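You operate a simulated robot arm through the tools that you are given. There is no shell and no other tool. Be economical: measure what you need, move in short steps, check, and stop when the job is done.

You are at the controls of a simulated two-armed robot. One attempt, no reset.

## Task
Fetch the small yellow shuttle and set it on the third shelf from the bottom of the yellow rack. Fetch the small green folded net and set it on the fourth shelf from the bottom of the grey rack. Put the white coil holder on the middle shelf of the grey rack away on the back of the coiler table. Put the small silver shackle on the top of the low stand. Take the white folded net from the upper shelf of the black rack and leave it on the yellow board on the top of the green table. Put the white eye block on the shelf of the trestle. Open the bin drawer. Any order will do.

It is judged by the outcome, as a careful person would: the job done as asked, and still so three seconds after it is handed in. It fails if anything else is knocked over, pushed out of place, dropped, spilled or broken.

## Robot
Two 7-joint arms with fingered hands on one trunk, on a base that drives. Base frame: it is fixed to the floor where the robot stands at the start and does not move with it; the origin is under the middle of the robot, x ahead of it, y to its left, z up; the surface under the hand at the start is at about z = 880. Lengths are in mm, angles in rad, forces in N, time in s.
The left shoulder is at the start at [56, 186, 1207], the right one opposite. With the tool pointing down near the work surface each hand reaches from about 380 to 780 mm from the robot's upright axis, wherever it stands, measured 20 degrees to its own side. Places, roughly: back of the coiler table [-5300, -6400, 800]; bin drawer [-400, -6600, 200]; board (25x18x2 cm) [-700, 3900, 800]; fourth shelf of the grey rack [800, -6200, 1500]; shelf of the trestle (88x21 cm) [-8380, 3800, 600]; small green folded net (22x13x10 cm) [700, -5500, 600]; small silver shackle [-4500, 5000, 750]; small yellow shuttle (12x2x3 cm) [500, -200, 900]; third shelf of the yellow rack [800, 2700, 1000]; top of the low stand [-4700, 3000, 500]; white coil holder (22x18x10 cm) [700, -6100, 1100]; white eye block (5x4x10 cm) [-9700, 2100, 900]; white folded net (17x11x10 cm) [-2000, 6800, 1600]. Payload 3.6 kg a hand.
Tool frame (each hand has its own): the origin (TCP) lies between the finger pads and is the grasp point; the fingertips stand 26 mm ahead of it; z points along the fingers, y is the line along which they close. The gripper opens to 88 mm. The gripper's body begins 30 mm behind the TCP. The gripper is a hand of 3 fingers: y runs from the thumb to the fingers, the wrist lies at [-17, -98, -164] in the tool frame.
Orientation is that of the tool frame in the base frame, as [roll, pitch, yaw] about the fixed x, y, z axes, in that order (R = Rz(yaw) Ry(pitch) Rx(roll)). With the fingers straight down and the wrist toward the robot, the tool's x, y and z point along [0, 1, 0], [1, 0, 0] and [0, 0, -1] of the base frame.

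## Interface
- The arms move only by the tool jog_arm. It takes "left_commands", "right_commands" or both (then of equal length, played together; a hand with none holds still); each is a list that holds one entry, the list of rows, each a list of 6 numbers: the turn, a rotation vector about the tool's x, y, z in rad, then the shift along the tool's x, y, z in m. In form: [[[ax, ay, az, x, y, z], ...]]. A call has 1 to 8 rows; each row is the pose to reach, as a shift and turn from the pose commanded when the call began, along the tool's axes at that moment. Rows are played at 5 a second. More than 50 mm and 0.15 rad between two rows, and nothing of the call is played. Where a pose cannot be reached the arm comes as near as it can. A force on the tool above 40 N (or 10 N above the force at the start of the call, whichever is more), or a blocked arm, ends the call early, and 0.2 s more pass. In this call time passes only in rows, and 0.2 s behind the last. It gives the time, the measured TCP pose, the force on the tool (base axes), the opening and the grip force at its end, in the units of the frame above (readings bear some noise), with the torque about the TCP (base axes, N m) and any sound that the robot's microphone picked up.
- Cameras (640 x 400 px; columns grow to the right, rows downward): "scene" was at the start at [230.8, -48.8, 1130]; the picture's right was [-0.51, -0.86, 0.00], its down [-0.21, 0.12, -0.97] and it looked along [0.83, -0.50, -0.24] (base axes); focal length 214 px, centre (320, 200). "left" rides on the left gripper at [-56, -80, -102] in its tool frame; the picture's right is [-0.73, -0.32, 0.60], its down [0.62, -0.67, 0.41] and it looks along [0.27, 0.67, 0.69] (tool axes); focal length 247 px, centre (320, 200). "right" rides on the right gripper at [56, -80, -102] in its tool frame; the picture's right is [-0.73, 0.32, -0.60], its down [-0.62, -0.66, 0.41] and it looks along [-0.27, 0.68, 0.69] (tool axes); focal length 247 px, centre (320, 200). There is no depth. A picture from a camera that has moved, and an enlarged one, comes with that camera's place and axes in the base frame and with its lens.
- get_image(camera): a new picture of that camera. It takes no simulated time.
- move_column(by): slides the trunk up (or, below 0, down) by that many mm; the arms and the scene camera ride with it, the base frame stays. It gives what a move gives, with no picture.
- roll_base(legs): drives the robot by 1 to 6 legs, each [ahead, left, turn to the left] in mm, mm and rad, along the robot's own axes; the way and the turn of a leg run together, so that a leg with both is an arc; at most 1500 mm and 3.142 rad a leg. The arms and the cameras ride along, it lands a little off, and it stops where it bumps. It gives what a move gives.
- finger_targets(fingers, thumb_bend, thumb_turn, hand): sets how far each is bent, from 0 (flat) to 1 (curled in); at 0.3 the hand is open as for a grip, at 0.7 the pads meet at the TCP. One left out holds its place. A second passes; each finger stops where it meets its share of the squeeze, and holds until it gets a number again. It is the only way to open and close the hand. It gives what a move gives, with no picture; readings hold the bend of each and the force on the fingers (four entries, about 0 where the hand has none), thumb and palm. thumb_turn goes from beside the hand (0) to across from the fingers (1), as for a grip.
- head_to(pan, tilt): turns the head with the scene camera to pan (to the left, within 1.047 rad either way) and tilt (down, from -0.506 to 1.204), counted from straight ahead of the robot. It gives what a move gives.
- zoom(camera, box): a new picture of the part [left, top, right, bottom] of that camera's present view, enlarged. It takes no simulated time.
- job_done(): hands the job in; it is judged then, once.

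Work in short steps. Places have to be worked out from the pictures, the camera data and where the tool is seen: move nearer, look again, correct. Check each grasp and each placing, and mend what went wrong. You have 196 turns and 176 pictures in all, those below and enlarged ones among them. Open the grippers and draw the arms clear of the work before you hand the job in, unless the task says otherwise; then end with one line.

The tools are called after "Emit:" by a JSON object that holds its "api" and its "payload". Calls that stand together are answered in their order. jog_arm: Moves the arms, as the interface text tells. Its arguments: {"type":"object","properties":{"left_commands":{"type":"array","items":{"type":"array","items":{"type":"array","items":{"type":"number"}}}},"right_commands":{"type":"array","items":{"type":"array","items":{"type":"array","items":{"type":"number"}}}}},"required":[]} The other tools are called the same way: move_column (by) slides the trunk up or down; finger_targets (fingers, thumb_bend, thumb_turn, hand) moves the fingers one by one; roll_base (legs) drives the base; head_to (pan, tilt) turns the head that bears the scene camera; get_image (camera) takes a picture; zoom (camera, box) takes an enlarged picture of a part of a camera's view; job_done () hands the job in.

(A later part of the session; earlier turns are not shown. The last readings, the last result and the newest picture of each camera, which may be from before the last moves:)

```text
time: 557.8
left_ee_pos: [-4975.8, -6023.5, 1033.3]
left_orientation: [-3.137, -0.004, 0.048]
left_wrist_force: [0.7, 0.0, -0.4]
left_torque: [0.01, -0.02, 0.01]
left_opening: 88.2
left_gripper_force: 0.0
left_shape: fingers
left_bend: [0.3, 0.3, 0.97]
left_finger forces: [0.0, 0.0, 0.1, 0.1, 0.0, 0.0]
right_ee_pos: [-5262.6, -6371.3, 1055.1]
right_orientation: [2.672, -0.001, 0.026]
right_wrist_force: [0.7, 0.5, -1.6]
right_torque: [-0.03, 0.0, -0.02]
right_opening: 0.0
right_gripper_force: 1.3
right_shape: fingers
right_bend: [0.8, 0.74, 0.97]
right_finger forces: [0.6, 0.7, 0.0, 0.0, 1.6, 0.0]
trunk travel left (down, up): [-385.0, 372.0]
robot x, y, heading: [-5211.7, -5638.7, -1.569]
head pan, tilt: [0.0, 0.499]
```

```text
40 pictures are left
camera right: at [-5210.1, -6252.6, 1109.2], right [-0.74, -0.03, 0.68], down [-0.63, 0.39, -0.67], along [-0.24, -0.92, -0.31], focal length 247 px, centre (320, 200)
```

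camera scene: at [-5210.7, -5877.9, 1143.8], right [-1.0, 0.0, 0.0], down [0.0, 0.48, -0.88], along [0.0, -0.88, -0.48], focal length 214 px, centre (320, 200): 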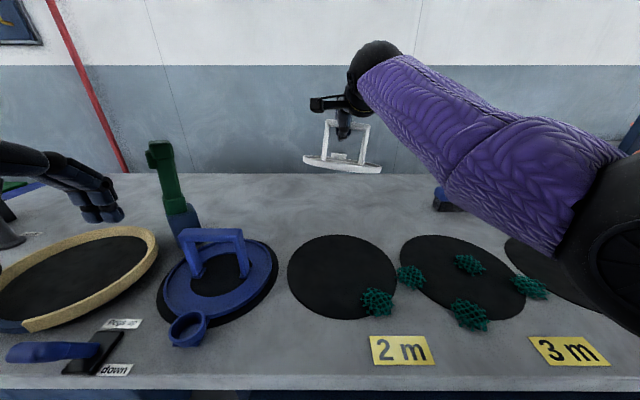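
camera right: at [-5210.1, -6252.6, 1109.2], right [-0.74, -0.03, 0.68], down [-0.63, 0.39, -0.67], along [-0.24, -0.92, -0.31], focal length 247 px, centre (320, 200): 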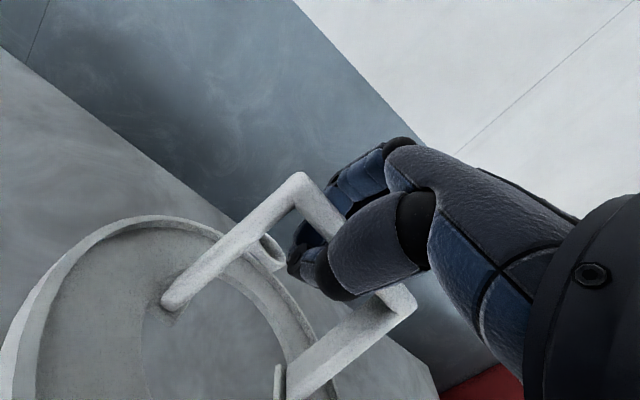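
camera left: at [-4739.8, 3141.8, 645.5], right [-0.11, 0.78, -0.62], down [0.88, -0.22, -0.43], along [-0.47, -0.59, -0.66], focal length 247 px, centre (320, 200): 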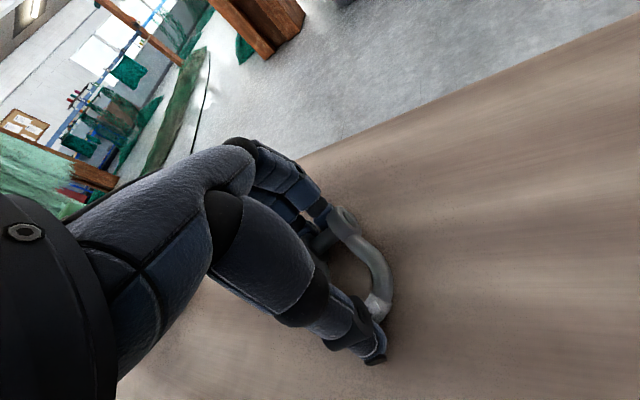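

Table top triangulates to z≈825, and the strip is free to y≈-6690. I'll move 40 mm further back and lower to just above the surface.

Emit:
{"api": "jog_arm", "payload": {"right_commands": [[[0, 0, 0, 0, 0.0356, 0.0183], [0, 0, 0, 0, 0.0173, 0.0539], [0, 0, 0, 0, 0.0013, 0.085], [0, 0, 0, 0, -0.0124, 0.1117], [0, 0, 0, 0, -0.017, 0.1206]]]}}

Emit:
{"api": "zoom", "payload": {"camera": "scene", "box": [220, 80, 460, 260]}}

Emit:
{"api": "get_image", "payload": {"camera": "right"}}

```text
time: 559.0
left_ee_pos: [-4975.1, -6023.3, 1033.6]
left_orientation: [-3.135, -0.005, 0.048]
left_wrist_force: [1.2, 0.2, 0.7]
left_torque: [-0.03, 0.02, 0.02]
left_opening: 88.8
left_gripper_force: 0.1
left_shape: fingers
left_bend: [0.3, 0.3, 0.97]
left_finger forces: [0.0, 0.0, 0.0, 0.0, 0.1, 0.1]
right_ee_pos: [-5275.2, -6399.0, 962.3]
right_orientation: [2.668, -0.002, 0.027]
right_wrist_force: [-0.2, 1.1, 0.1]
right_torque: [-0.02, 0.03, 0.02]
right_opening: 0.1
right_gripper_force: 1.5
right_shape: fingers
right_bend: [0.8, 0.74, 0.97]
right_finger forces: [0.5, 0.5, 0.1, 0.1, 1.4, 0.1]
right hand out of reach, approached as far as the arm can: row 2, 3, 4, 5
trunk travel left (down, up): [-385.0, 372.0]
robot x, y, heading: [-5210.0, -5642.1, -1.57]
head pan, tilt: [0.0, 0.499]
```

```text
2.22 times, centred on (340, 170) of scene
camera zoom: at [-5210.4, -5877.6, 1143.8], right [-1.0, 0.0, 0.0], down [0.0, 0.48, -0.88], along [0.0, -0.88, -0.48], focal length 477 px, centre (276, 267)
```

zoom: 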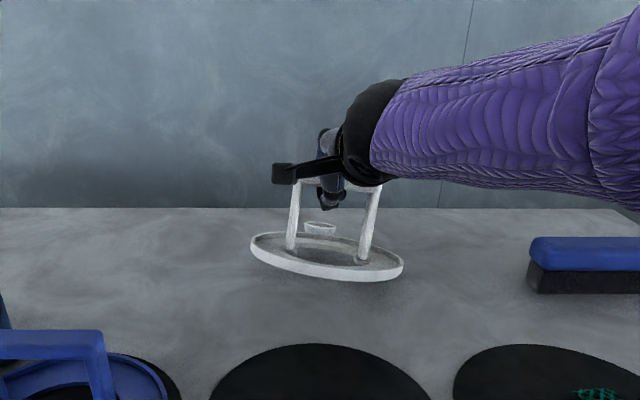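

```text
38 pictures are left
camera right: at [-5221.6, -6280.1, 1016.9], right [-0.73, -0.03, 0.68], down [-0.63, 0.39, -0.67], along [-0.24, -0.92, -0.3], focal length 247 px, centre (320, 200)
```

right: 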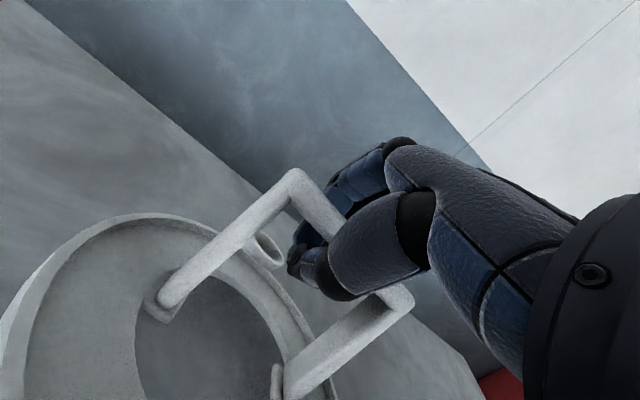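

The arm is at full stretch, so I'll finish lowering with the trunk: 35 mm, then check.

Emit:
{"api": "move_column", "payload": {"by": -30}}

Emit:
{"api": "zoom", "payload": {"camera": "scene", "box": [220, 80, 460, 260]}}

```text
time: 559.7
left_ee_pos: [-4975.6, -6027.0, 998.0]
left_orientation: [-3.121, -0.005, 0.047]
left_wrist_force: [-1.0, 0.4, 0.6]
left_torque: [-0.03, -0.03, -0.01]
left_opening: 88.6
left_gripper_force: 0.1
left_shape: fingers
left_bend: [0.3, 0.3, 0.97]
left_finger forces: [0.1, 0.0, 0.1, 0.1, 0.0, 0.0]
right_ee_pos: [-5273.9, -6401.3, 920.7]
right_orientation: [2.682, -0.001, 0.027]
right_wrist_force: [0.2, 0.0, -1.6]
right_torque: [-0.02, 0.02, 0.0]
right_opening: 0.0
right_gripper_force: 0.7
right_shape: fingers
right_bend: [0.8, 0.74, 0.97]
right_finger forces: [0.4, 0.2, 0.1, 0.0, 1.1, 0.0]
trunk travel left (down, up): [-355.0, 402.0]
robot x, y, heading: [-5211.6, -5637.4, -1.572]
head pan, tilt: [0.0, 0.499]
```

```text
2.22 times, centred on (340, 170) of scene
camera zoom: at [-5210.6, -5881.0, 1111.9], right [-1.0, 0.0, 0.0], down [0.0, 0.48, -0.88], along [0.0, -0.88, -0.48], focal length 477 px, centre (276, 267)
```

zoom: 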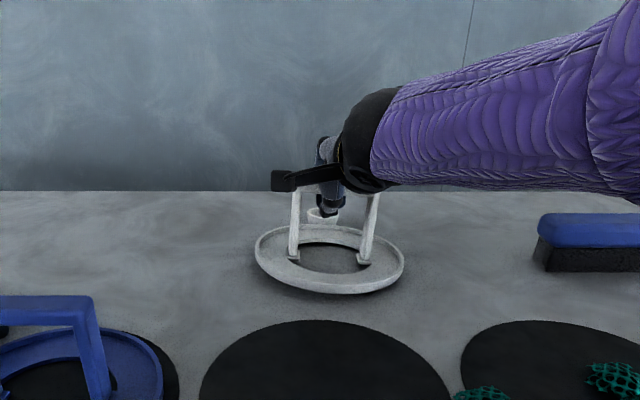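

Almost touching. Lowering 12 mm more.

Emit:
{"api": "move_column", "payload": {"by": -12}}

Emit:
{"api": "zoom", "payload": {"camera": "scene", "box": [220, 80, 460, 260]}}

```text
time: 560.3
left_ee_pos: [-4975.5, -6027.9, 984.1]
left_orientation: [-3.116, -0.005, 0.046]
left_wrist_force: [-0.5, -0.2, -0.4]
left_torque: [0.02, -0.03, -0.02]
left_opening: 88.7
left_gripper_force: 0.1
left_shape: fingers
left_bend: [0.3, 0.3, 0.97]
left_finger forces: [0.0, 0.0, 0.0, 0.1, 0.0, 0.1]
right_ee_pos: [-5273.6, -6401.4, 906.7]
right_orientation: [2.687, -0.003, 0.026]
right_wrist_force: [-0.7, 0.3, 0.1]
right_torque: [-0.02, 0.0, 0.01]
right_opening: 0.1
right_gripper_force: 0.1
right_shape: fingers
right_bend: [0.8, 0.74, 0.97]
right_finger forces: [0.0, 0.0, 0.0, 0.0, 0.0, 0.0]
trunk travel left (down, up): [-343.0, 414.0]
robot x, y, heading: [-5211.9, -5636.3, -1.568]
head pan, tilt: [0.0, 0.499]
```

```text
2.22 times, centred on (340, 170) of scene
camera zoom: at [-5210.7, -5882.6, 1098.9], right [-1.0, 0.0, 0.0], down [0.0, 0.48, -0.88], along [0.0, -0.88, -0.48], focal length 477 px, centre (276, 267)
```

zoom: 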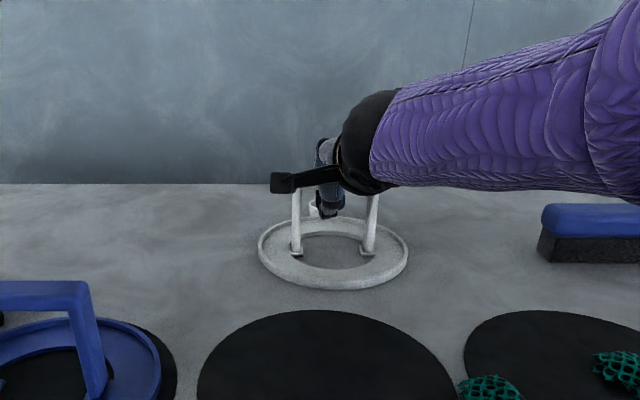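

The holder rests flat on the back of the table with no load. Opening and rising vertically.

Emit:
{"api": "finger_targets", "payload": {"hand": "right", "fingers": 0.3, "thumb_bend": 0.3}}

Emit:
{"api": "move_column", "payload": {"by": 120}}

Emit:
{"api": "zoom", "payload": {"camera": "scene", "box": [220, 80, 460, 260]}}

```text
time: 561.3
left_ee_pos: [-4974.6, -6029.1, 984.5]
left_orientation: [-3.115, -0.006, 0.047]
left_wrist_force: [-0.9, -0.2, 0.0]
left_torque: [0.02, -0.01, -0.02]
left_opening: 88.4
left_gripper_force: 0.1
left_shape: fingers
left_bend: [0.3, 0.3, 0.97]
left_finger forces: [0.0, 0.0, 0.1, 0.0, 0.0, 0.0]
right_ee_pos: [-5273.1, -6402.6, 906.9]
right_orientation: [2.688, -0.001, 0.028]
right_wrist_force: [-0.1, 0.8, 0.4]
right_torque: [0.02, 0.02, -0.03]
right_opening: 88.3
right_gripper_force: 0.1
right_shape: fingers
right_bend: [0.3, 0.3, 0.98]
right_finger forces: [0.0, 0.0, 0.0, 0.1, 0.0, 0.0]
trunk travel left (down, up): [-343.0, 414.0]
robot x, y, heading: [-5207.2, -5640.1, -1.569]
head pan, tilt: [0.0, 0.499]
```

```text
time: 562.8
left_ee_pos: [-4976.4, -6028.6, 1103.9]
left_orientation: [-3.115, -0.005, 0.047]
left_wrist_force: [0.0, -0.6, -0.5]
left_torque: [0.0, 0.01, -0.01]
left_opening: 88.5
left_gripper_force: 0.0
left_shape: fingers
left_bend: [0.3, 0.3, 0.97]
left_finger forces: [0.0, 0.0, 0.0, 0.0, 0.1, 0.0]
right_ee_pos: [-5274.1, -6395.0, 1066.2]
right_orientation: [2.637, 0.0, 0.028]
right_wrist_force: [-0.4, -0.6, -0.3]
right_torque: [-0.03, -0.03, 0.0]
right_opening: 88.0
right_gripper_force: 0.0
right_shape: fingers
right_bend: [0.3, 0.3, 0.98]
right_finger forces: [0.0, 0.0, 0.1, 0.0, 0.0, 0.0]
trunk travel left (down, up): [-463.0, 294.0]
robot x, y, heading: [-5211.1, -5640.4, -1.567]
head pan, tilt: [0.0, 0.499]
```

```text
2.22 times, centred on (340, 170) of scene
camera zoom: at [-5210.6, -5870.3, 1226.0], right [-1.0, 0.0, 0.0], down [0.0, 0.48, -0.88], along [0.0, -0.88, -0.48], focal length 477 px, centre (276, 267)
```

zoom: 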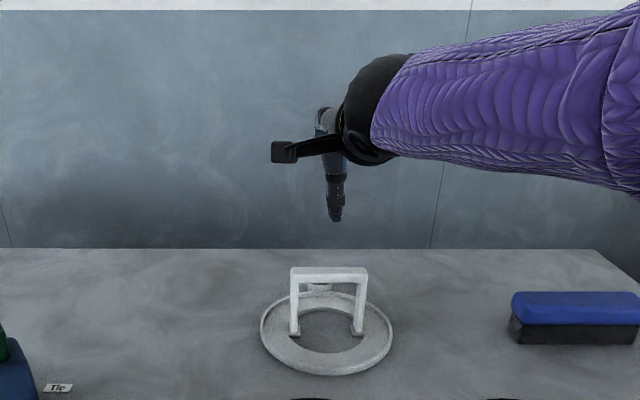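

All good: the coil holder stands on the back of the table. Last job, the bin drawer near [-400,-6600,200]. I'll pull the right arm in, back off and drive east again.

Emit:
{"api": "jog_arm", "payload": {"right_commands": [[[0, 0, 0, 0, -0.035, -0.018], [0, 0, 0, 0, -0.07, -0.037], [0, 0, 0, 0, -0.106, -0.055], [0, 0, 0, 0, -0.142, -0.073], [0, 0, 0, 0, -0.178, -0.091]]]}}

Emit:
{"api": "roll_base", "payload": {"legs": [[-140, 0, 0], [0, 0, 1.57], [1500, 0, 0], [1500, 0, 0], [1500, 0, 0], [0, 0, -1.57]]}}

Emit:
{"api": "head_to", "payload": {"pan": 0.15, "tilt": 0.5}}

Emit:
{"api": "get_image", "payload": {"camera": "scene"}}

```text
time: 564.0
left_ee_pos: [-4975.5, -6029.3, 1105.2]
left_orientation: [-3.115, -0.005, 0.047]
left_wrist_force: [0.1, -0.2, -0.1]
left_torque: [0.01, 0.03, 0.0]
left_opening: 88.7
left_gripper_force: 0.1
left_shape: fingers
left_bend: [0.3, 0.3, 0.97]
left_finger forces: [0.1, 0.1, 0.1, 0.0, 0.1, 0.0]
right_ee_pos: [-5293.8, -6266.8, 1057.9]
right_orientation: [2.683, 0.148, 0.04]
right_wrist_force: [0.7, -0.2, 0.0]
right_torque: [0.0, 0.02, 0.0]
right_opening: 88.5
right_gripper_force: 0.0
right_shape: fingers
right_bend: [0.3, 0.3, 0.98]
right_finger forces: [0.0, 0.1, 0.0, 0.0, 0.0, 0.0]
right hand out of reach, approached as far as the arm can: row 1, 2
trunk travel left (down, up): [-463.0, 294.0]
robot x, y, heading: [-5209.9, -5634.7, -1.571]
head pan, tilt: [0.0, 0.499]
stopped in row 5 (right hand): the arm was blocked; the commanded pose is now the measured one
```

```text
time: 594.1
left_ee_pos: [-484.2, -5837.9, 1104.8]
left_orientation: [-3.115, -0.008, 0.055]
left_wrist_force: [-0.2, -0.5, -0.8]
left_torque: [0.02, 0.03, 0.0]
left_opening: 88.6
left_gripper_force: 0.0
left_shape: fingers
left_bend: [0.3, 0.3, 0.97]
left_finger forces: [0.1, 0.1, 0.0, 0.0, 0.0, 0.0]
right_ee_pos: [-799.3, -6077.3, 1055.5]
right_orientation: [2.685, 0.151, 0.05]
right_wrist_force: [-1.1, 0.3, 0.1]
right_torque: [0.0, -0.01, 0.03]
right_opening: 88.5
right_gripper_force: 0.1
right_shape: fingers
right_bend: [0.3, 0.3, 0.98]
right_finger forces: [0.0, 0.0, 0.0, 0.0, 0.0, 0.0]
trunk travel left (down, up): [-463.0, 294.0]
robot x, y, heading: [-726.4, -5453.9, -1.563]
head pan, tilt: [0.0, 0.499]
```

```text
time: 594.8
left_ee_pos: [-483.2, -5838.9, 1105.2]
left_orientation: [-3.115, -0.004, 0.055]
left_wrist_force: [1.2, 0.2, 0.2]
left_torque: [-0.04, 0.01, -0.01]
left_opening: 88.4
left_gripper_force: 0.0
left_shape: fingers
left_bend: [0.3, 0.3, 0.97]
left_finger forces: [0.0, 0.0, 0.1, 0.0, 0.1, 0.1]
right_ee_pos: [-800.1, -6077.2, 1056.5]
right_orientation: [2.685, 0.153, 0.05]
right_wrist_force: [0.1, -0.4, 0.0]
right_torque: [0.02, 0.0, 0.02]
right_opening: 88.4
right_gripper_force: 0.2
right_shape: fingers
right_bend: [0.3, 0.3, 0.98]
right_finger forces: [0.0, 0.0, 0.0, 0.1, 0.0, 0.0]
trunk travel left (down, up): [-463.0, 294.0]
robot x, y, heading: [-724.2, -5449.5, -1.56]
head pan, tilt: [0.15, 0.499]
```

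```text
34 pictures are left
camera scene: at [-705.9, -5680.3, 1226.2], right [-0.99, -0.16, 0.0], down [-0.08, 0.47, -0.88], along [0.14, -0.87, -0.48], focal length 214 px, centre (320, 200)
```

scene: 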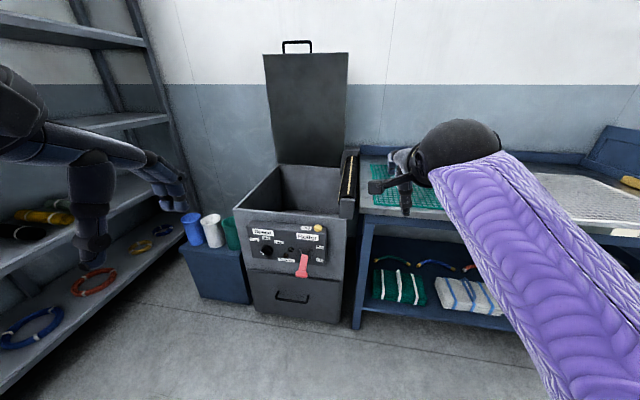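

The bin is the dark cabinet with the open lid; its drawer with a black handle is at the bottom, around [-430,-6410,200]. Zooming in on the handle.

Emit:
{"api": "zoom", "payload": {"camera": "scene", "box": [230, 220, 370, 330]}}

```text
3.64 times, centred on (300, 275) of scene
camera zoom: at [-705.9, -5680.3, 1226.2], right [-0.99, -0.16, 0.0], down [-0.08, 0.47, -0.88], along [0.14, -0.87, -0.48], focal length 780 px, centre (393, -73)
```

zoom: 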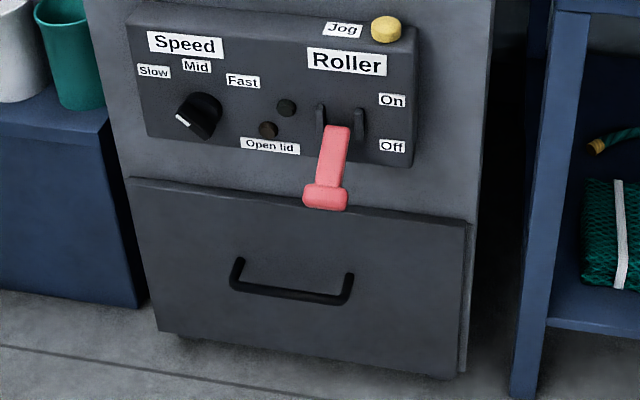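

The handle is a horizontal bar pull. I'll use the left hand (still pointing straight down), gripping the bar's east half clear of the red lever. First I'll tuck the right arm back and out.

Emit:
{"api": "jog_arm", "payload": {"right_commands": [[[0, 0, 0, -0.028, -0.0145, -0.026], [0, 0, 0, -0.057, -0.029, -0.052], [0, 0, 0, -0.085, -0.0435, -0.078], [0, 0, 0, -0.113, -0.058, -0.105], [0, 0, 0, -0.142, -0.0725, -0.131], [0, 0, 0, -0.17, -0.087, -0.157]]]}}

Emit:
{"api": "move_column", "payload": {"by": -400}}

Emit:
{"api": "roll_base", "payload": {"legs": [[150, 130, -0.01]]}}

Emit:
{"api": "head_to", "payload": {"pan": 0.25, "tilt": 0.6}}

Emit:
{"api": "get_image", "payload": {"camera": "scene"}}

```text
time: 596.2
left_ee_pos: [-483.6, -5837.9, 1104.4]
left_orientation: [-3.115, -0.007, 0.057]
left_wrist_force: [0.2, 1.0, -0.2]
left_torque: [0.01, 0.02, 0.02]
left_opening: 88.6
left_gripper_force: 0.0
left_shape: fingers
left_bend: [0.3, 0.3, 0.97]
left_finger forces: [0.0, 0.0, 0.0, 0.0, 0.0, 0.1]
right_ee_pos: [-960.8, -5936.8, 1183.5]
right_orientation: [2.686, 0.151, 0.052]
right_wrist_force: [0.2, 0.3, -1.0]
right_torque: [-0.01, -0.02, 0.01]
right_opening: 88.5
right_gripper_force: 0.1
right_shape: fingers
right_bend: [0.3, 0.3, 0.98]
right_finger forces: [0.1, 0.1, 0.1, 0.0, 0.0, 0.1]
trunk travel left (down, up): [-463.0, 294.0]
robot x, y, heading: [-721.7, -5453.2, -1.559]
head pan, tilt: [0.15, 0.499]
```

```text
time: 600.0
left_ee_pos: [-482.4, -5870.6, 606.2]
left_orientation: [-2.804, -0.018, 0.054]
left_wrist_force: [0.0, 0.3, 0.2]
left_torque: [0.01, -0.02, -0.01]
left_opening: 88.4
left_gripper_force: 0.0
left_shape: fingers
left_bend: [0.3, 0.3, 0.97]
left_finger forces: [0.1, 0.0, 0.0, 0.0, 0.1, 0.0]
right_ee_pos: [-959.0, -5981.5, 686.7]
right_orientation: [2.926, 0.136, 0.087]
right_wrist_force: [0.4, 0.3, -0.4]
right_torque: [-0.02, 0.02, 0.01]
right_opening: 88.5
right_gripper_force: 0.0
right_shape: fingers
right_bend: [0.3, 0.3, 0.98]
right_finger forces: [0.0, 0.1, 0.0, 0.0, 0.0, 0.1]
trunk travel left (down, up): [-63.0, 694.0]
robot x, y, heading: [-722.6, -5454.1, -1.557]
head pan, tilt: [0.15, 0.499]
```

```text
time: 601.6
left_ee_pos: [-354.8, -6020.9, 606.7]
left_orientation: [-2.808, -0.019, 0.045]
left_wrist_force: [-0.1, 0.4, 0.0]
left_torque: [-0.04, -0.03, 0.01]
left_opening: 88.6
left_gripper_force: 0.1
left_shape: fingers
left_bend: [0.3, 0.3, 0.97]
left_finger forces: [0.0, 0.0, 0.1, 0.1, 0.1, 0.1]
right_ee_pos: [-831.8, -6128.8, 687.5]
right_orientation: [2.925, 0.136, 0.078]
right_wrist_force: [-0.4, 0.5, 0.8]
right_torque: [0.0, 0.0, 0.01]
right_opening: 88.8
right_gripper_force: 0.0
right_shape: fingers
right_bend: [0.3, 0.3, 0.98]
right_finger forces: [0.1, 0.0, 0.1, 0.1, 0.0, 0.0]
trunk travel left (down, up): [-63.0, 694.0]
robot x, y, heading: [-594.2, -5602.9, -1.567]
head pan, tilt: [0.15, 0.499]
```

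```text
time: 602.2
left_ee_pos: [-354.8, -6020.4, 606.6]
left_orientation: [-2.807, -0.02, 0.042]
left_wrist_force: [-0.3, 0.1, -0.5]
left_torque: [-0.02, 0.04, 0.03]
left_opening: 88.9
left_gripper_force: 0.1
left_shape: fingers
left_bend: [0.3, 0.3, 0.97]
left_finger forces: [0.1, 0.1, 0.0, 0.0, 0.0, 0.0]
right_ee_pos: [-832.0, -6128.6, 687.0]
right_orientation: [2.925, 0.136, 0.078]
right_wrist_force: [0.4, -0.4, 0.5]
right_torque: [-0.02, -0.02, 0.04]
right_opening: 88.8
right_gripper_force: 0.0
right_shape: fingers
right_bend: [0.3, 0.3, 0.98]
right_finger forces: [0.1, 0.0, 0.0, 0.1, 0.1, 0.0]
trunk travel left (down, up): [-63.0, 694.0]
robot x, y, heading: [-590.4, -5600.0, -1.573]
head pan, tilt: [0.25, 0.6]
```

```text
32 pictures are left
camera scene: at [-567.9, -5891.7, 784.0], right [-0.97, -0.25, 0.0], down [-0.14, 0.55, -0.83], along [0.21, -0.8, -0.56], focal length 214 px, centre (320, 200)
```

scene: 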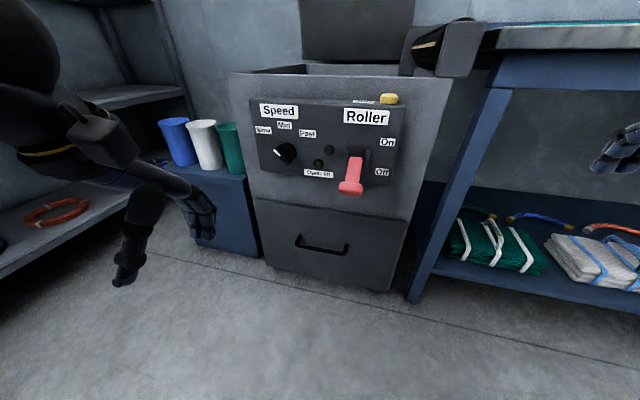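

At this low column the trunk leans forward, and the left hand got tilted back. The bar is at about y -6347, z 285, x -532…-368. I'll tilt the left hand forward (~0.7 rad) so the fingers can hook behind the bar, lowering it to z≈400 before going closer.

Emit:
{"api": "finger_targets", "payload": {"hand": "left", "fingers": 0.55, "thumb_bend": 0.3}}

Emit:
{"api": "jog_arm", "payload": {"left_commands": [[[-0.129, 0, 0, -0.007, 0.0156, 0.022], [-0.258, 0, 0, -0.014, 0.0312, 0.044], [-0.386, 0, 0, -0.021, 0.0469, 0.066], [-0.515, 0, 0, -0.028, 0.0625, 0.088], [-0.644, 0, 0, -0.036, 0.078, 0.11], [-0.773, 0, 0, -0.043, 0.0937, 0.132], [-0.901, 0, 0, -0.05, 0.1094, 0.154], [-1.03, 0, 0, -0.057, 0.125, 0.176]]]}}

Emit:
{"api": "get_image", "payload": {"camera": "scene"}}

```text
time: 603.2
left_ee_pos: [-354.3, -6020.9, 607.2]
left_orientation: [-2.807, -0.018, 0.046]
left_wrist_force: [0.2, 0.0, 0.1]
left_torque: [0.03, 0.0, 0.04]
left_opening: 61.2
left_gripper_force: 0.1
left_shape: fingers
left_bend: [0.55, 0.3, 0.97]
left_finger forces: [0.1, 0.0, 0.1, 0.0, 0.1, 0.0]
right_ee_pos: [-833.1, -6128.1, 686.4]
right_orientation: [2.924, 0.137, 0.08]
right_wrist_force: [0.1, -0.3, 0.6]
right_torque: [-0.01, 0.02, 0.01]
right_opening: 88.8
right_gripper_force: 0.1
right_shape: fingers
right_bend: [0.3, 0.3, 0.98]
right_finger forces: [0.1, 0.0, 0.0, 0.1, 0.1, 0.0]
trunk travel left (down, up): [-63.0, 694.0]
robot x, y, heading: [-588.5, -5596.4, -1.565]
head pan, tilt: [0.25, 0.6]
```

```text
time: 605.0
left_ee_pos: [-319.9, -6068.7, 393.7]
left_orientation: [2.506, -0.251, -0.079]
left_wrist_force: [0.6, 0.0, -0.1]
left_torque: [0.0, 0.02, -0.01]
left_opening: 61.0
left_gripper_force: 0.0
left_shape: fingers
left_bend: [0.55, 0.3, 0.98]
left_finger forces: [0.0, 0.0, 0.0, 0.0, 0.0, 0.0]
right_ee_pos: [-831.5, -6129.2, 686.6]
right_orientation: [2.923, 0.137, 0.077]
right_wrist_force: [0.0, 0.4, 1.0]
right_torque: [0.01, -0.03, 0.02]
right_opening: 88.5
right_gripper_force: 0.1
right_shape: fingers
right_bend: [0.3, 0.3, 0.98]
right_finger forces: [0.1, 0.0, 0.0, 0.0, 0.0, 0.1]
trunk travel left (down, up): [-63.0, 694.0]
robot x, y, heading: [-590.0, -5598.3, -1.567]
head pan, tilt: [0.25, 0.6]
stopped in row 8 (left hand): the arm was blocked; the commanded pose is now the measured one
```

```text
31 pictures are left
camera scene: at [-568.0, -5891.4, 784.2], right [-0.97, -0.25, 0.0], down [-0.14, 0.55, -0.83], along [0.21, -0.8, -0.56], focal length 214 px, centre (320, 200)
```

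scene: 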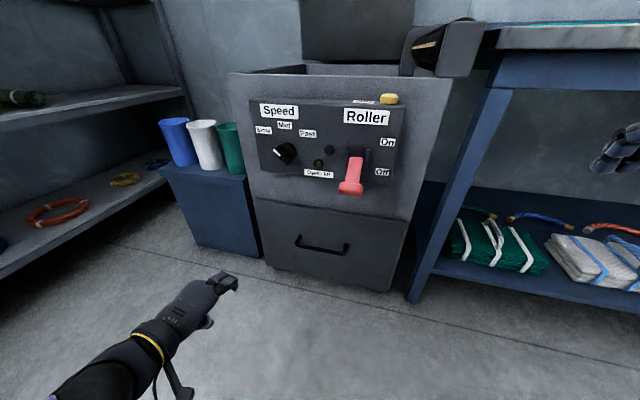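

The arm reached a joint limit with a small sideways tilt. I'll extend forward a little while removing the sideways tilt.

Emit:
{"api": "jog_arm", "payload": {"left_commands": [[[0, -0.03, -0.043, -0.018, 0.02, 0.014], [0, -0.062, -0.085, -0.036, 0.039, 0.028], [0, -0.093, -0.128, -0.054, 0.058, 0.043], [0, -0.124, -0.17, -0.072, 0.077, 0.057], [0, -0.155, -0.213, -0.09, 0.0966, 0.0712]]]}}

Emit:
{"api": "get_image", "payload": {"camera": "left"}}

```text
time: 606.5
left_ee_pos: [-381.3, -6179.9, 363.3]
left_orientation: [2.502, -0.073, -0.01]
left_wrist_force: [1.3, 0.3, -0.4]
left_torque: [0.02, 0.0, 0.0]
left_opening: 61.2
left_gripper_force: 0.0
left_shape: fingers
left_bend: [0.55, 0.3, 0.98]
left_finger forces: [0.1, 0.0, 0.0, 0.0, 0.0, 0.0]
right_ee_pos: [-831.3, -6129.2, 686.5]
right_orientation: [2.925, 0.136, 0.078]
right_wrist_force: [0.1, -0.1, 1.0]
right_torque: [-0.01, -0.02, 0.0]
right_opening: 88.6
right_gripper_force: 0.0
right_shape: fingers
right_bend: [0.3, 0.3, 0.98]
right_finger forces: [0.1, 0.1, 0.0, 0.1, 0.0, 0.0]
trunk travel left (down, up): [-63.0, 694.0]
robot x, y, heading: [-588.9, -5602.1, -1.565]
head pan, tilt: [0.25, 0.6]
stopped in row 5 (left hand): the arm was blocked; the commanded pose is now the measured one
```

```text
30 pictures are left
camera left: at [-439.1, -6053.7, 394.0], right [-0.69, -0.1, -0.72], down [0.68, 0.28, -0.68], along [0.27, -0.95, -0.13], focal length 247 px, centre (320, 200)
```

left: 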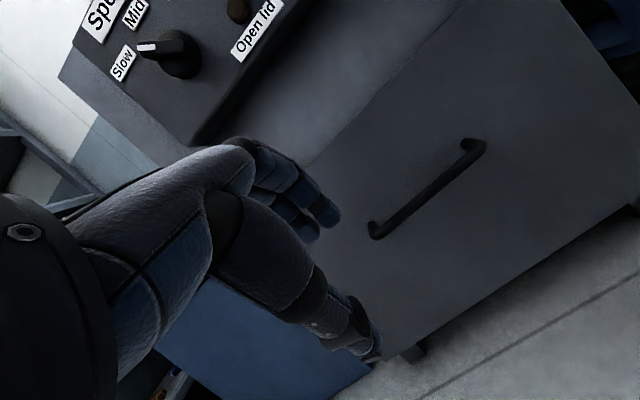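

The bar resolves to y≈-6362, z≈268, x -526…-375, standing ~40 mm off the drawer front. I'll bring the base forward so the hand is lined up, about 80 mm short along the finger direction.

Emit:
{"api": "roll_base", "payload": {"legs": [[125, -58, 0]]}}

Emit:
{"api": "get_image", "payload": {"camera": "left"}}

Emit:
{"api": "get_image", "payload": {"camera": "scene"}}

```text
time: 607.8
left_ee_pos: [-439.9, -6304.3, 364.1]
left_orientation: [2.5, -0.07, -0.008]
left_wrist_force: [0.0, -1.0, -0.1]
left_torque: [-0.05, 0.03, 0.03]
left_opening: 61.2
left_gripper_force: 0.2
left_shape: fingers
left_bend: [0.55, 0.3, 0.98]
left_finger forces: [0.0, 0.0, 0.0, 0.1, 0.0, 0.0]
right_ee_pos: [-890.4, -6254.5, 686.9]
right_orientation: [2.924, 0.137, 0.078]
right_wrist_force: [-0.2, 0.3, -0.1]
right_torque: [-0.02, 0.01, -0.01]
right_opening: 88.7
right_gripper_force: 0.1
right_shape: fingers
right_bend: [0.3, 0.3, 0.98]
right_finger forces: [0.2, 0.0, 0.1, 0.0, 0.0, 0.0]
trunk travel left (down, up): [-63.0, 694.0]
robot x, y, heading: [-648.5, -5726.7, -1.567]
head pan, tilt: [0.25, 0.6]
```

```text
29 pictures are left
camera left: at [-497.3, -6178.4, 394.0], right [-0.69, -0.1, -0.72], down [0.68, 0.28, -0.68], along [0.27, -0.95, -0.13], focal length 247 px, centre (320, 200)
```

left: 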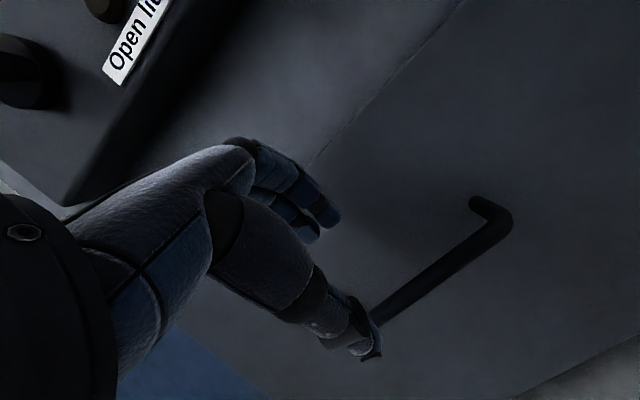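

```text
28 pictures are left
camera scene: at [-625.4, -6016.7, 784.0], right [-0.97, -0.25, 0.0], down [-0.14, 0.55, -0.82], along [0.21, -0.8, -0.57], focal length 214 px, centre (320, 200)
```

scene: 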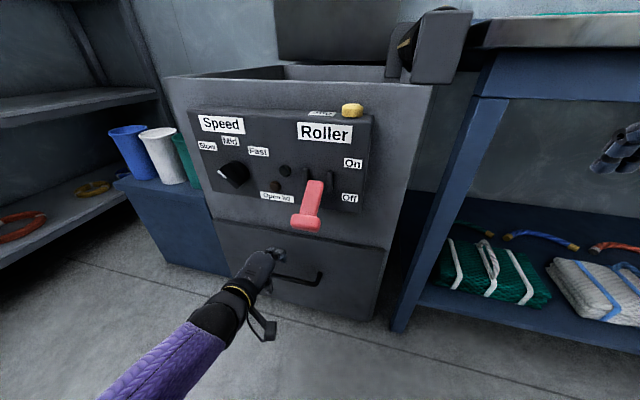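

Updated: bar at y≈-6368, z≈257; drawer front y≈-6414. The path along the fingers passes with the bar between finger and thumb. Advancing 108 mm along the tool axis.

Emit:
{"api": "jog_arm", "payload": {"left_commands": [[[0, 0, 0, 0, -0.013, 0.02], [0, 0, 0, 0, -0.013, 0.045], [0, 0, 0, 0, -0.013, 0.07], [0, 0, 0, 0, -0.013, 0.085], [0, 0, 0, 0, -0.013, 0.097], [0, 0, 0, 0, -0.013, 0.106]]]}}

Emit:
{"api": "get_image", "payload": {"camera": "left"}}

Emit:
{"api": "zoom", "payload": {"camera": "scene", "box": [190, 210, 390, 350]}}

```text
time: 609.2
left_ee_pos: [-433.9, -6337.2, 300.7]
left_orientation: [2.5, -0.071, -0.007]
left_wrist_force: [0.0, 0.3, 0.0]
left_torque: [0.01, 0.0, -0.02]
left_opening: 60.8
left_gripper_force: 0.0
left_shape: fingers
left_bend: [0.55, 0.3, 0.98]
left_finger forces: [0.1, 0.0, 0.0, 0.0, 0.0, 0.1]
left hand out of reach, approached as far as the arm can: row 4, 5, 6
right_ee_pos: [-888.8, -6254.1, 687.1]
right_orientation: [2.926, 0.137, 0.079]
right_wrist_force: [-0.6, 0.1, -0.2]
right_torque: [0.02, -0.02, 0.02]
right_opening: 88.5
right_gripper_force: 0.1
right_shape: fingers
right_bend: [0.3, 0.3, 0.98]
right_finger forces: [0.1, 0.0, 0.1, 0.0, 0.0, 0.1]
trunk travel left (down, up): [-63.0, 694.0]
robot x, y, heading: [-648.3, -5726.9, -1.566]
head pan, tilt: [0.25, 0.6]
```

```text
27 pictures are left
camera left: at [-492.0, -6210.1, 330.6], right [-0.69, -0.1, -0.72], down [0.68, 0.28, -0.68], along [0.27, -0.95, -0.13], focal length 247 px, centre (320, 200)
```

left: 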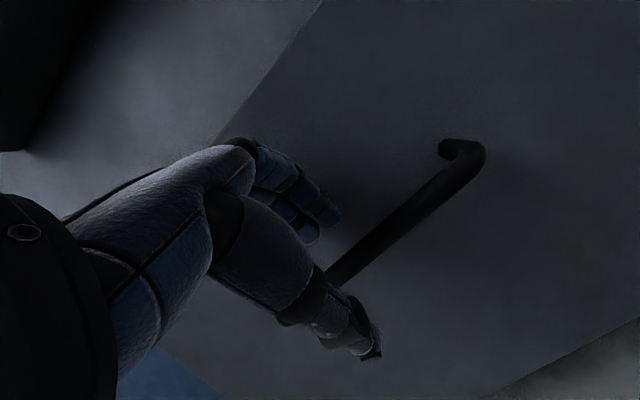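

```text
2.86 times, centred on (290, 280) of scene
camera zoom: at [-625.5, -6016.8, 784.0], right [-0.97, -0.25, 0.0], down [-0.14, 0.55, -0.82], along [0.21, -0.8, -0.57], focal length 613 px, centre (406, -29)
```

zoom: 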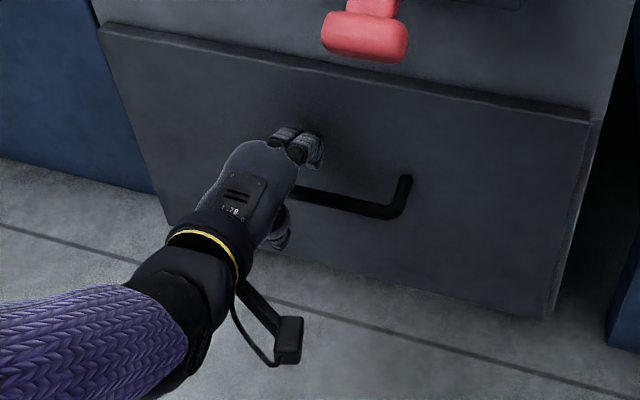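

The arm's at its downward limit; the tip is right above the bar. I'll move the base 18 mm forward, then lower with the trunk so the fingers drop behind the bar.

Emit:
{"api": "roll_base", "payload": {"legs": [[18, 0, 0]]}}

Emit:
{"api": "move_column", "payload": {"by": -30}}

Emit:
{"api": "get_image", "payload": {"camera": "left"}}

Emit:
{"api": "zoom", "payload": {"camera": "scene", "box": [190, 210, 390, 350]}}

```text
time: 610.0
left_ee_pos: [-432.8, -6353.4, 300.3]
left_orientation: [2.504, -0.07, -0.008]
left_wrist_force: [0.7, 4.2, 1.5]
left_torque: [-0.02, 0.01, 0.02]
left_opening: 58.5
left_gripper_force: 2.8
left_shape: fingers
left_bend: [0.57, 0.3, 0.98]
left_finger forces: [1.3, 3.5, 0.0, 0.0, 0.0, 0.0]
right_ee_pos: [-890.4, -6271.8, 686.7]
right_orientation: [2.925, 0.138, 0.077]
right_wrist_force: [0.0, 0.5, 1.2]
right_torque: [-0.01, 0.02, -0.01]
right_opening: 88.6
right_gripper_force: 0.0
right_shape: fingers
right_bend: [0.3, 0.3, 0.98]
right_finger forces: [0.2, 0.0, 0.0, 0.1, 0.0, 0.0]
trunk travel left (down, up): [-63.0, 694.0]
robot x, y, heading: [-649.5, -5746.9, -1.561]
head pan, tilt: [0.25, 0.6]
```

```text
time: 610.7
left_ee_pos: [-434.2, -6354.3, 270.1]
left_orientation: [2.505, -0.071, -0.009]
left_wrist_force: [0.9, 3.3, -0.2]
left_torque: [0.06, 0.01, 0.01]
left_opening: 59.2
left_gripper_force: 1.7
left_shape: fingers
left_bend: [0.57, 0.3, 0.98]
left_finger forces: [0.7, 2.2, 0.0, 0.0, 0.1, 0.0]
right_ee_pos: [-889.8, -6277.3, 642.6]
right_orientation: [2.964, 0.135, 0.084]
right_wrist_force: [-0.6, 0.6, 0.6]
right_torque: [0.03, -0.04, 0.0]
right_opening: 88.7
right_gripper_force: 0.1
right_shape: fingers
right_bend: [0.3, 0.3, 0.98]
right_finger forces: [0.0, 0.0, 0.0, 0.0, 0.1, 0.0]
trunk travel left (down, up): [-33.0, 724.0]
robot x, y, heading: [-644.5, -5743.0, -1.563]
head pan, tilt: [0.25, 0.6]
```

```text
25 pictures are left
camera left: at [-492.2, -6226.8, 300.2], right [-0.69, -0.09, -0.72], down [0.68, 0.28, -0.68], along [0.27, -0.95, -0.13], focal length 247 px, centre (320, 200)
```

left: 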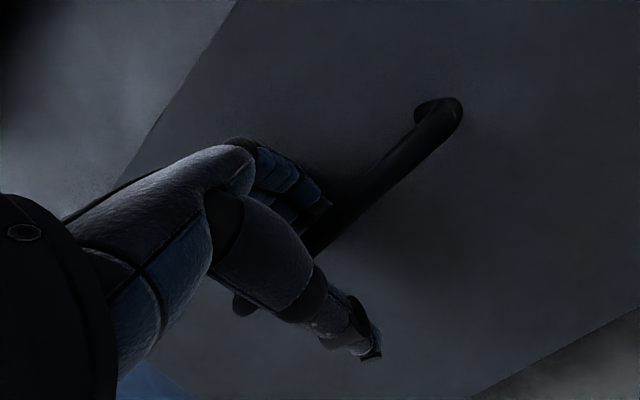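

```text
2.86 times, centred on (290, 280) of scene
camera zoom: at [-625.3, -6040.8, 752.0], right [-0.97, -0.25, 0.0], down [-0.14, 0.55, -0.83], along [0.21, -0.8, -0.56], focal length 613 px, centre (406, -29)
```

zoom: 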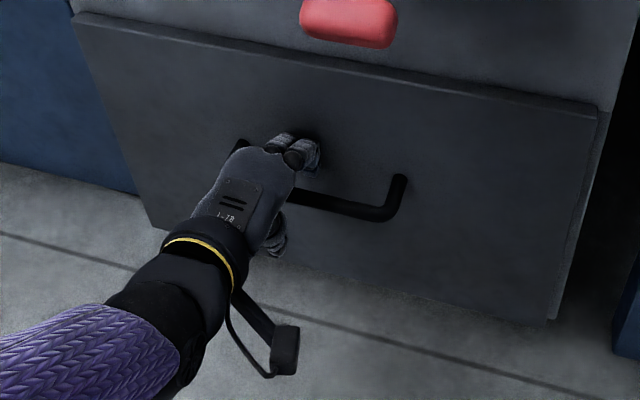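

The fingertips are touching the drawer front just behind the bar. Lowering 22 mm more, then closing fingers and thumb on the bar.

Emit:
{"api": "move_column", "payload": {"by": -22}}

Emit:
{"api": "finger_targets", "payload": {"hand": "left", "fingers": 0.85, "thumb_bend": 0.85}}

Emit:
{"api": "get_image", "payload": {"camera": "left"}}

Emit:
{"api": "zoom", "payload": {"camera": "scene", "box": [190, 210, 390, 350]}}

```text
time: 611.4
left_ee_pos: [-434.2, -6352.7, 247.9]
left_orientation: [2.504, -0.069, -0.009]
left_wrist_force: [-0.6, 2.4, -1.1]
left_torque: [0.05, -0.02, 0.02]
left_opening: 58.6
left_gripper_force: 1.6
left_shape: fingers
left_bend: [0.57, 0.3, 0.98]
left_finger forces: [0.8, 2.3, 0.1, 0.0, 0.1, 0.1]
right_ee_pos: [-890.0, -6279.3, 610.7]
right_orientation: [2.992, 0.132, 0.089]
right_wrist_force: [0.2, 0.1, -0.2]
right_torque: [-0.02, 0.01, 0.02]
right_opening: 88.6
right_gripper_force: 0.1
right_shape: fingers
right_bend: [0.3, 0.3, 0.98]
right_finger forces: [0.0, 0.0, 0.0, 0.0, 0.0, 0.1]
trunk travel left (down, up): [-11.0, 746.0]
robot x, y, heading: [-649.1, -5743.8, -1.564]
head pan, tilt: [0.25, 0.6]
```

```text
time: 612.4
left_ee_pos: [-433.2, -6354.0, 249.5]
left_orientation: [2.502, -0.069, -0.009]
left_wrist_force: [0.0, -0.6, -0.6]
left_torque: [-0.01, -0.02, 0.0]
left_opening: 2.2
left_gripper_force: 0.3
left_shape: fingers
left_bend: [0.85, 0.71, 1.0]
left_finger forces: [0.1, 0.2, 0.0, 0.1, 0.0, 0.0]
right_ee_pos: [-889.2, -6281.4, 610.9]
right_orientation: [2.995, 0.131, 0.089]
right_wrist_force: [-0.4, -0.4, 0.2]
right_torque: [0.0, -0.01, -0.02]
right_opening: 88.7
right_gripper_force: 0.0
right_shape: fingers
right_bend: [0.3, 0.3, 0.98]
right_finger forces: [0.0, 0.0, 0.1, 0.0, 0.0, 0.0]
trunk travel left (down, up): [-11.0, 746.0]
robot x, y, heading: [-645.9, -5743.8, -1.562]
head pan, tilt: [0.25, 0.6]
```

```text
23 pictures are left
camera left: at [-492.0, -6227.3, 278.2], right [-0.69, -0.1, -0.72], down [0.68, 0.28, -0.68], along [0.27, -0.95, -0.13], focal length 247 px, centre (320, 200)
```

left: 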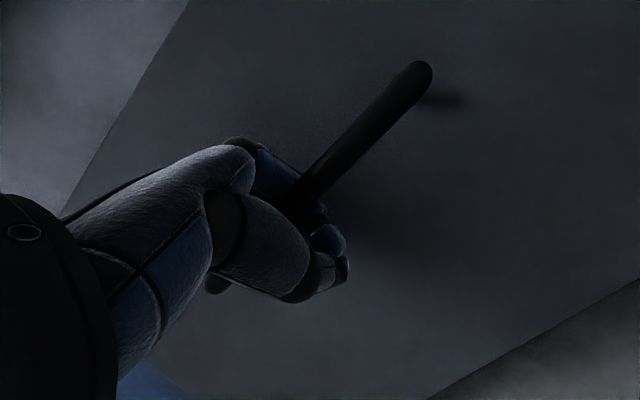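

```text
2.86 times, centred on (290, 280) of scene
camera zoom: at [-625.3, -6045.5, 728.7], right [-0.97, -0.25, 0.0], down [-0.14, 0.55, -0.82], along [0.21, -0.8, -0.57], focal length 613 px, centre (406, -29)
```

zoom: 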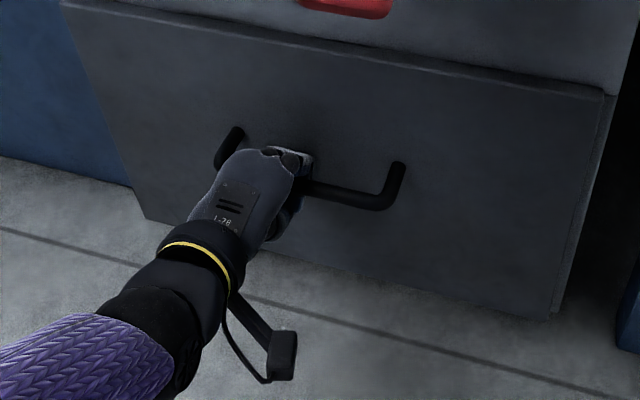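

The bar passes through the closed fist. I'll pull by backing the base 120 mm and check.

Emit:
{"api": "roll_base", "payload": {"legs": [[-120, 0, 0]]}}

Emit:
{"api": "get_image", "payload": {"camera": "scene"}}

```text
time: 613.6
left_ee_pos: [-435.0, -6234.9, 248.2]
left_orientation: [2.501, -0.069, -0.01]
left_wrist_force: [-0.5, -0.1, 0.4]
left_torque: [-0.03, 0.01, 0.01]
left_opening: 2.1
left_gripper_force: 0.0
left_shape: fingers
left_bend: [0.85, 0.71, 1.0]
left_finger forces: [0.1, 0.0, 0.0, 0.1, 0.0, 0.0]
right_ee_pos: [-891.3, -6160.5, 609.6]
right_orientation: [2.994, 0.131, 0.088]
right_wrist_force: [-0.7, -0.8, -0.6]
right_torque: [-0.01, 0.02, -0.03]
right_opening: 88.5
right_gripper_force: 0.0
right_shape: fingers
right_bend: [0.3, 0.3, 0.98]
right_finger forces: [0.0, 0.0, 0.0, 0.1, 0.1, 0.0]
trunk travel left (down, up): [-11.0, 746.0]
robot x, y, heading: [-650.1, -5621.0, -1.569]
head pan, tilt: [0.25, 0.6]
```

```text
21 pictures are left
camera scene: at [-626.1, -5925.5, 728.6], right [-0.97, -0.25, 0.0], down [-0.14, 0.55, -0.82], along [0.21, -0.8, -0.57], focal length 214 px, centre (320, 200)
```

scene: 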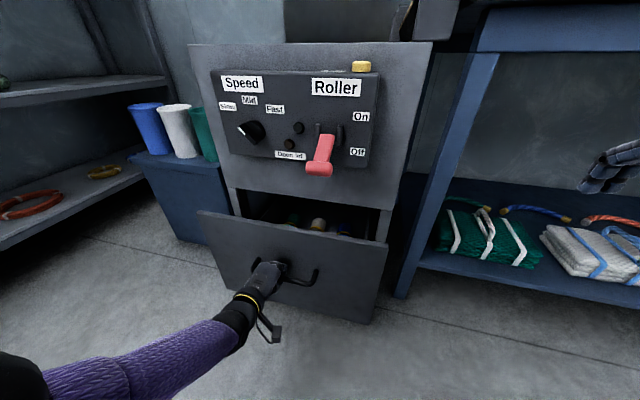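

The drawer is coming open. Pulling further, 160 mm.

Emit:
{"api": "roll_base", "payload": {"legs": [[-160, 0, 0]]}}

Emit:
{"api": "get_image", "payload": {"camera": "scene"}}

```text
time: 615.0
left_ee_pos: [-435.7, -6073.3, 247.7]
left_orientation: [2.502, -0.071, -0.01]
left_wrist_force: [-0.4, -0.6, -0.5]
left_torque: [0.02, 0.02, -0.01]
left_opening: 2.3
left_gripper_force: 0.2
left_shape: fingers
left_bend: [0.85, 0.71, 1.0]
left_finger forces: [0.0, 0.0, 0.1, 0.1, 0.0, 0.0]
right_ee_pos: [-890.8, -5998.6, 610.8]
right_orientation: [2.995, 0.131, 0.089]
right_wrist_force: [-0.3, -0.9, 0.1]
right_torque: [-0.01, -0.02, -0.02]
right_opening: 88.5
right_gripper_force: 0.1
right_shape: fingers
right_bend: [0.3, 0.3, 0.98]
right_finger forces: [0.0, 0.0, 0.1, 0.1, 0.1, 0.1]
trunk travel left (down, up): [-11.0, 746.0]
robot x, y, heading: [-650.1, -5463.6, -1.567]
head pan, tilt: [0.25, 0.6]
```

```text
20 pictures are left
camera scene: at [-626.4, -5764.0, 728.6], right [-0.97, -0.25, 0.0], down [-0.14, 0.55, -0.82], along [0.21, -0.8, -0.57], focal length 214 px, centre (320, 200)
```

scene: 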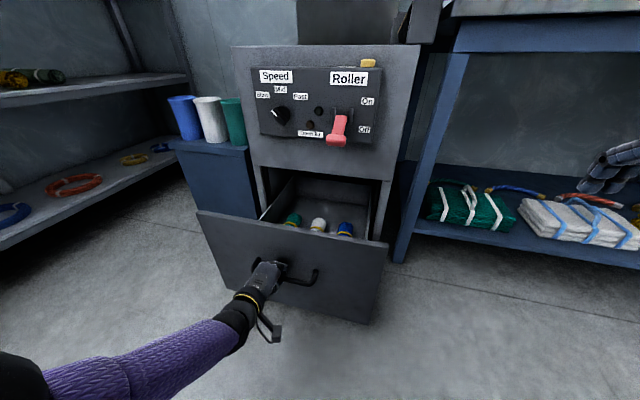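

About 270 mm open, no resistance yet. I'll pull another 40 mm gently and check the force.

Emit:
{"api": "roll_base", "payload": {"legs": [[-40, 0, 0]]}}

Emit:
{"api": "get_image", "payload": {"camera": "scene"}}

```text
time: 615.9
left_ee_pos: [-434.6, -6033.5, 248.1]
left_orientation: [2.5, -0.07, -0.01]
left_wrist_force: [0.4, -0.2, 0.9]
left_torque: [0.02, -0.02, -0.01]
left_opening: 1.9
left_gripper_force: 0.1
left_shape: fingers
left_bend: [0.85, 0.71, 1.0]
left_finger forces: [0.1, 0.1, 0.0, 0.1, 0.0, 0.0]
right_ee_pos: [-889.6, -5959.5, 610.2]
right_orientation: [2.993, 0.132, 0.087]
right_wrist_force: [-0.8, -0.1, 0.0]
right_torque: [0.01, 0.03, 0.0]
right_opening: 88.5
right_gripper_force: 0.0
right_shape: fingers
right_bend: [0.3, 0.3, 0.98]
right_finger forces: [0.0, 0.1, 0.0, 0.0, 0.0, 0.1]
trunk travel left (down, up): [-11.0, 746.0]
robot x, y, heading: [-647.8, -5424.5, -1.563]
head pan, tilt: [0.25, 0.6]
```

```text
19 pictures are left
camera scene: at [-626.7, -5724.1, 728.6], right [-0.97, -0.25, 0.0], down [-0.14, 0.55, -0.82], along [0.21, -0.8, -0.57], focal length 214 px, centre (320, 200)
```

scene: 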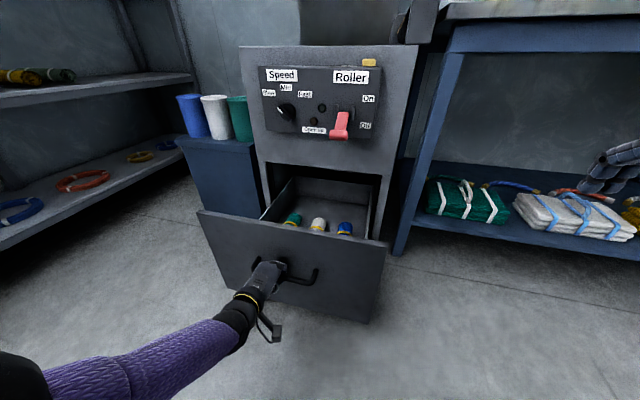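

About 310 mm open — clearly open, still on its runners. I'll release to the same half-open finger position, raise with the trunk, then back away.

Emit:
{"api": "finger_targets", "payload": {"hand": "left", "fingers": 0.55, "thumb_bend": 0.3}}

Emit:
{"api": "move_column", "payload": {"by": 70}}

Emit:
{"api": "get_image", "payload": {"camera": "scene"}}

```text
time: 616.9
left_ee_pos: [-436.0, -6033.1, 249.2]
left_orientation: [2.5, -0.069, -0.009]
left_wrist_force: [-0.7, -0.1, 0.1]
left_torque: [0.04, -0.01, -0.02]
left_opening: 60.5
left_gripper_force: 0.0
left_shape: fingers
left_bend: [0.55, 0.3, 0.98]
left_finger forces: [0.0, 0.1, 0.1, 0.0, 0.1, 0.1]
right_ee_pos: [-891.1, -5959.8, 610.5]
right_orientation: [2.994, 0.13, 0.089]
right_wrist_force: [-0.1, -0.3, -0.6]
right_torque: [-0.01, 0.02, -0.01]
right_opening: 88.7
right_gripper_force: 0.1
right_shape: fingers
right_bend: [0.3, 0.3, 0.98]
right_finger forces: [0.1, 0.0, 0.1, 0.0, 0.1, 0.0]
trunk travel left (down, up): [-11.0, 746.0]
robot x, y, heading: [-647.8, -5420.4, -1.572]
head pan, tilt: [0.25, 0.6]
```

```text
time: 618.0
left_ee_pos: [-435.8, -6036.7, 325.6]
left_orientation: [2.488, -0.072, -0.011]
left_wrist_force: [-0.8, -1.3, -0.2]
left_torque: [0.03, 0.0, -0.01]
left_opening: 60.4
left_gripper_force: 0.0
left_shape: fingers
left_bend: [0.55, 0.3, 0.98]
left_finger forces: [0.0, 0.0, 0.1, 0.1, 0.0, 0.0]
right_ee_pos: [-891.3, -5959.3, 678.8]
right_orientation: [2.994, 0.131, 0.089]
right_wrist_force: [-0.4, -0.1, -0.6]
right_torque: [0.03, -0.04, 0.01]
right_opening: 88.6
right_gripper_force: 0.0
right_shape: fingers
right_bend: [0.3, 0.3, 0.98]
right_finger forces: [0.0, 0.0, 0.0, 0.1, 0.0, 0.0]
trunk travel left (down, up): [-81.0, 676.0]
robot x, y, heading: [-651.5, -5422.6, -1.561]
head pan, tilt: [0.25, 0.6]
```

```text
18 pictures are left
camera scene: at [-626.8, -5709.8, 803.2], right [-0.97, -0.25, 0.0], down [-0.14, 0.55, -0.82], along [0.21, -0.8, -0.57], focal length 214 px, centre (320, 200)
```

scene: 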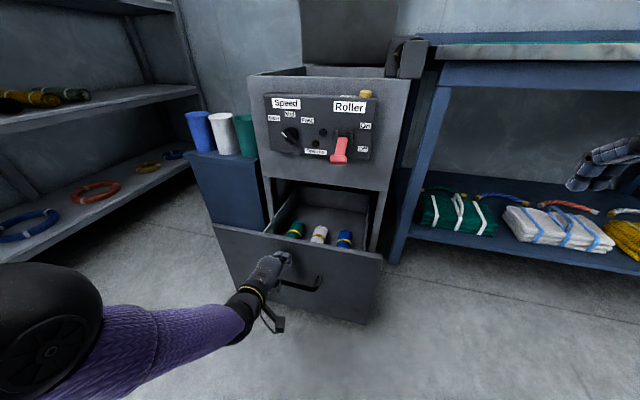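

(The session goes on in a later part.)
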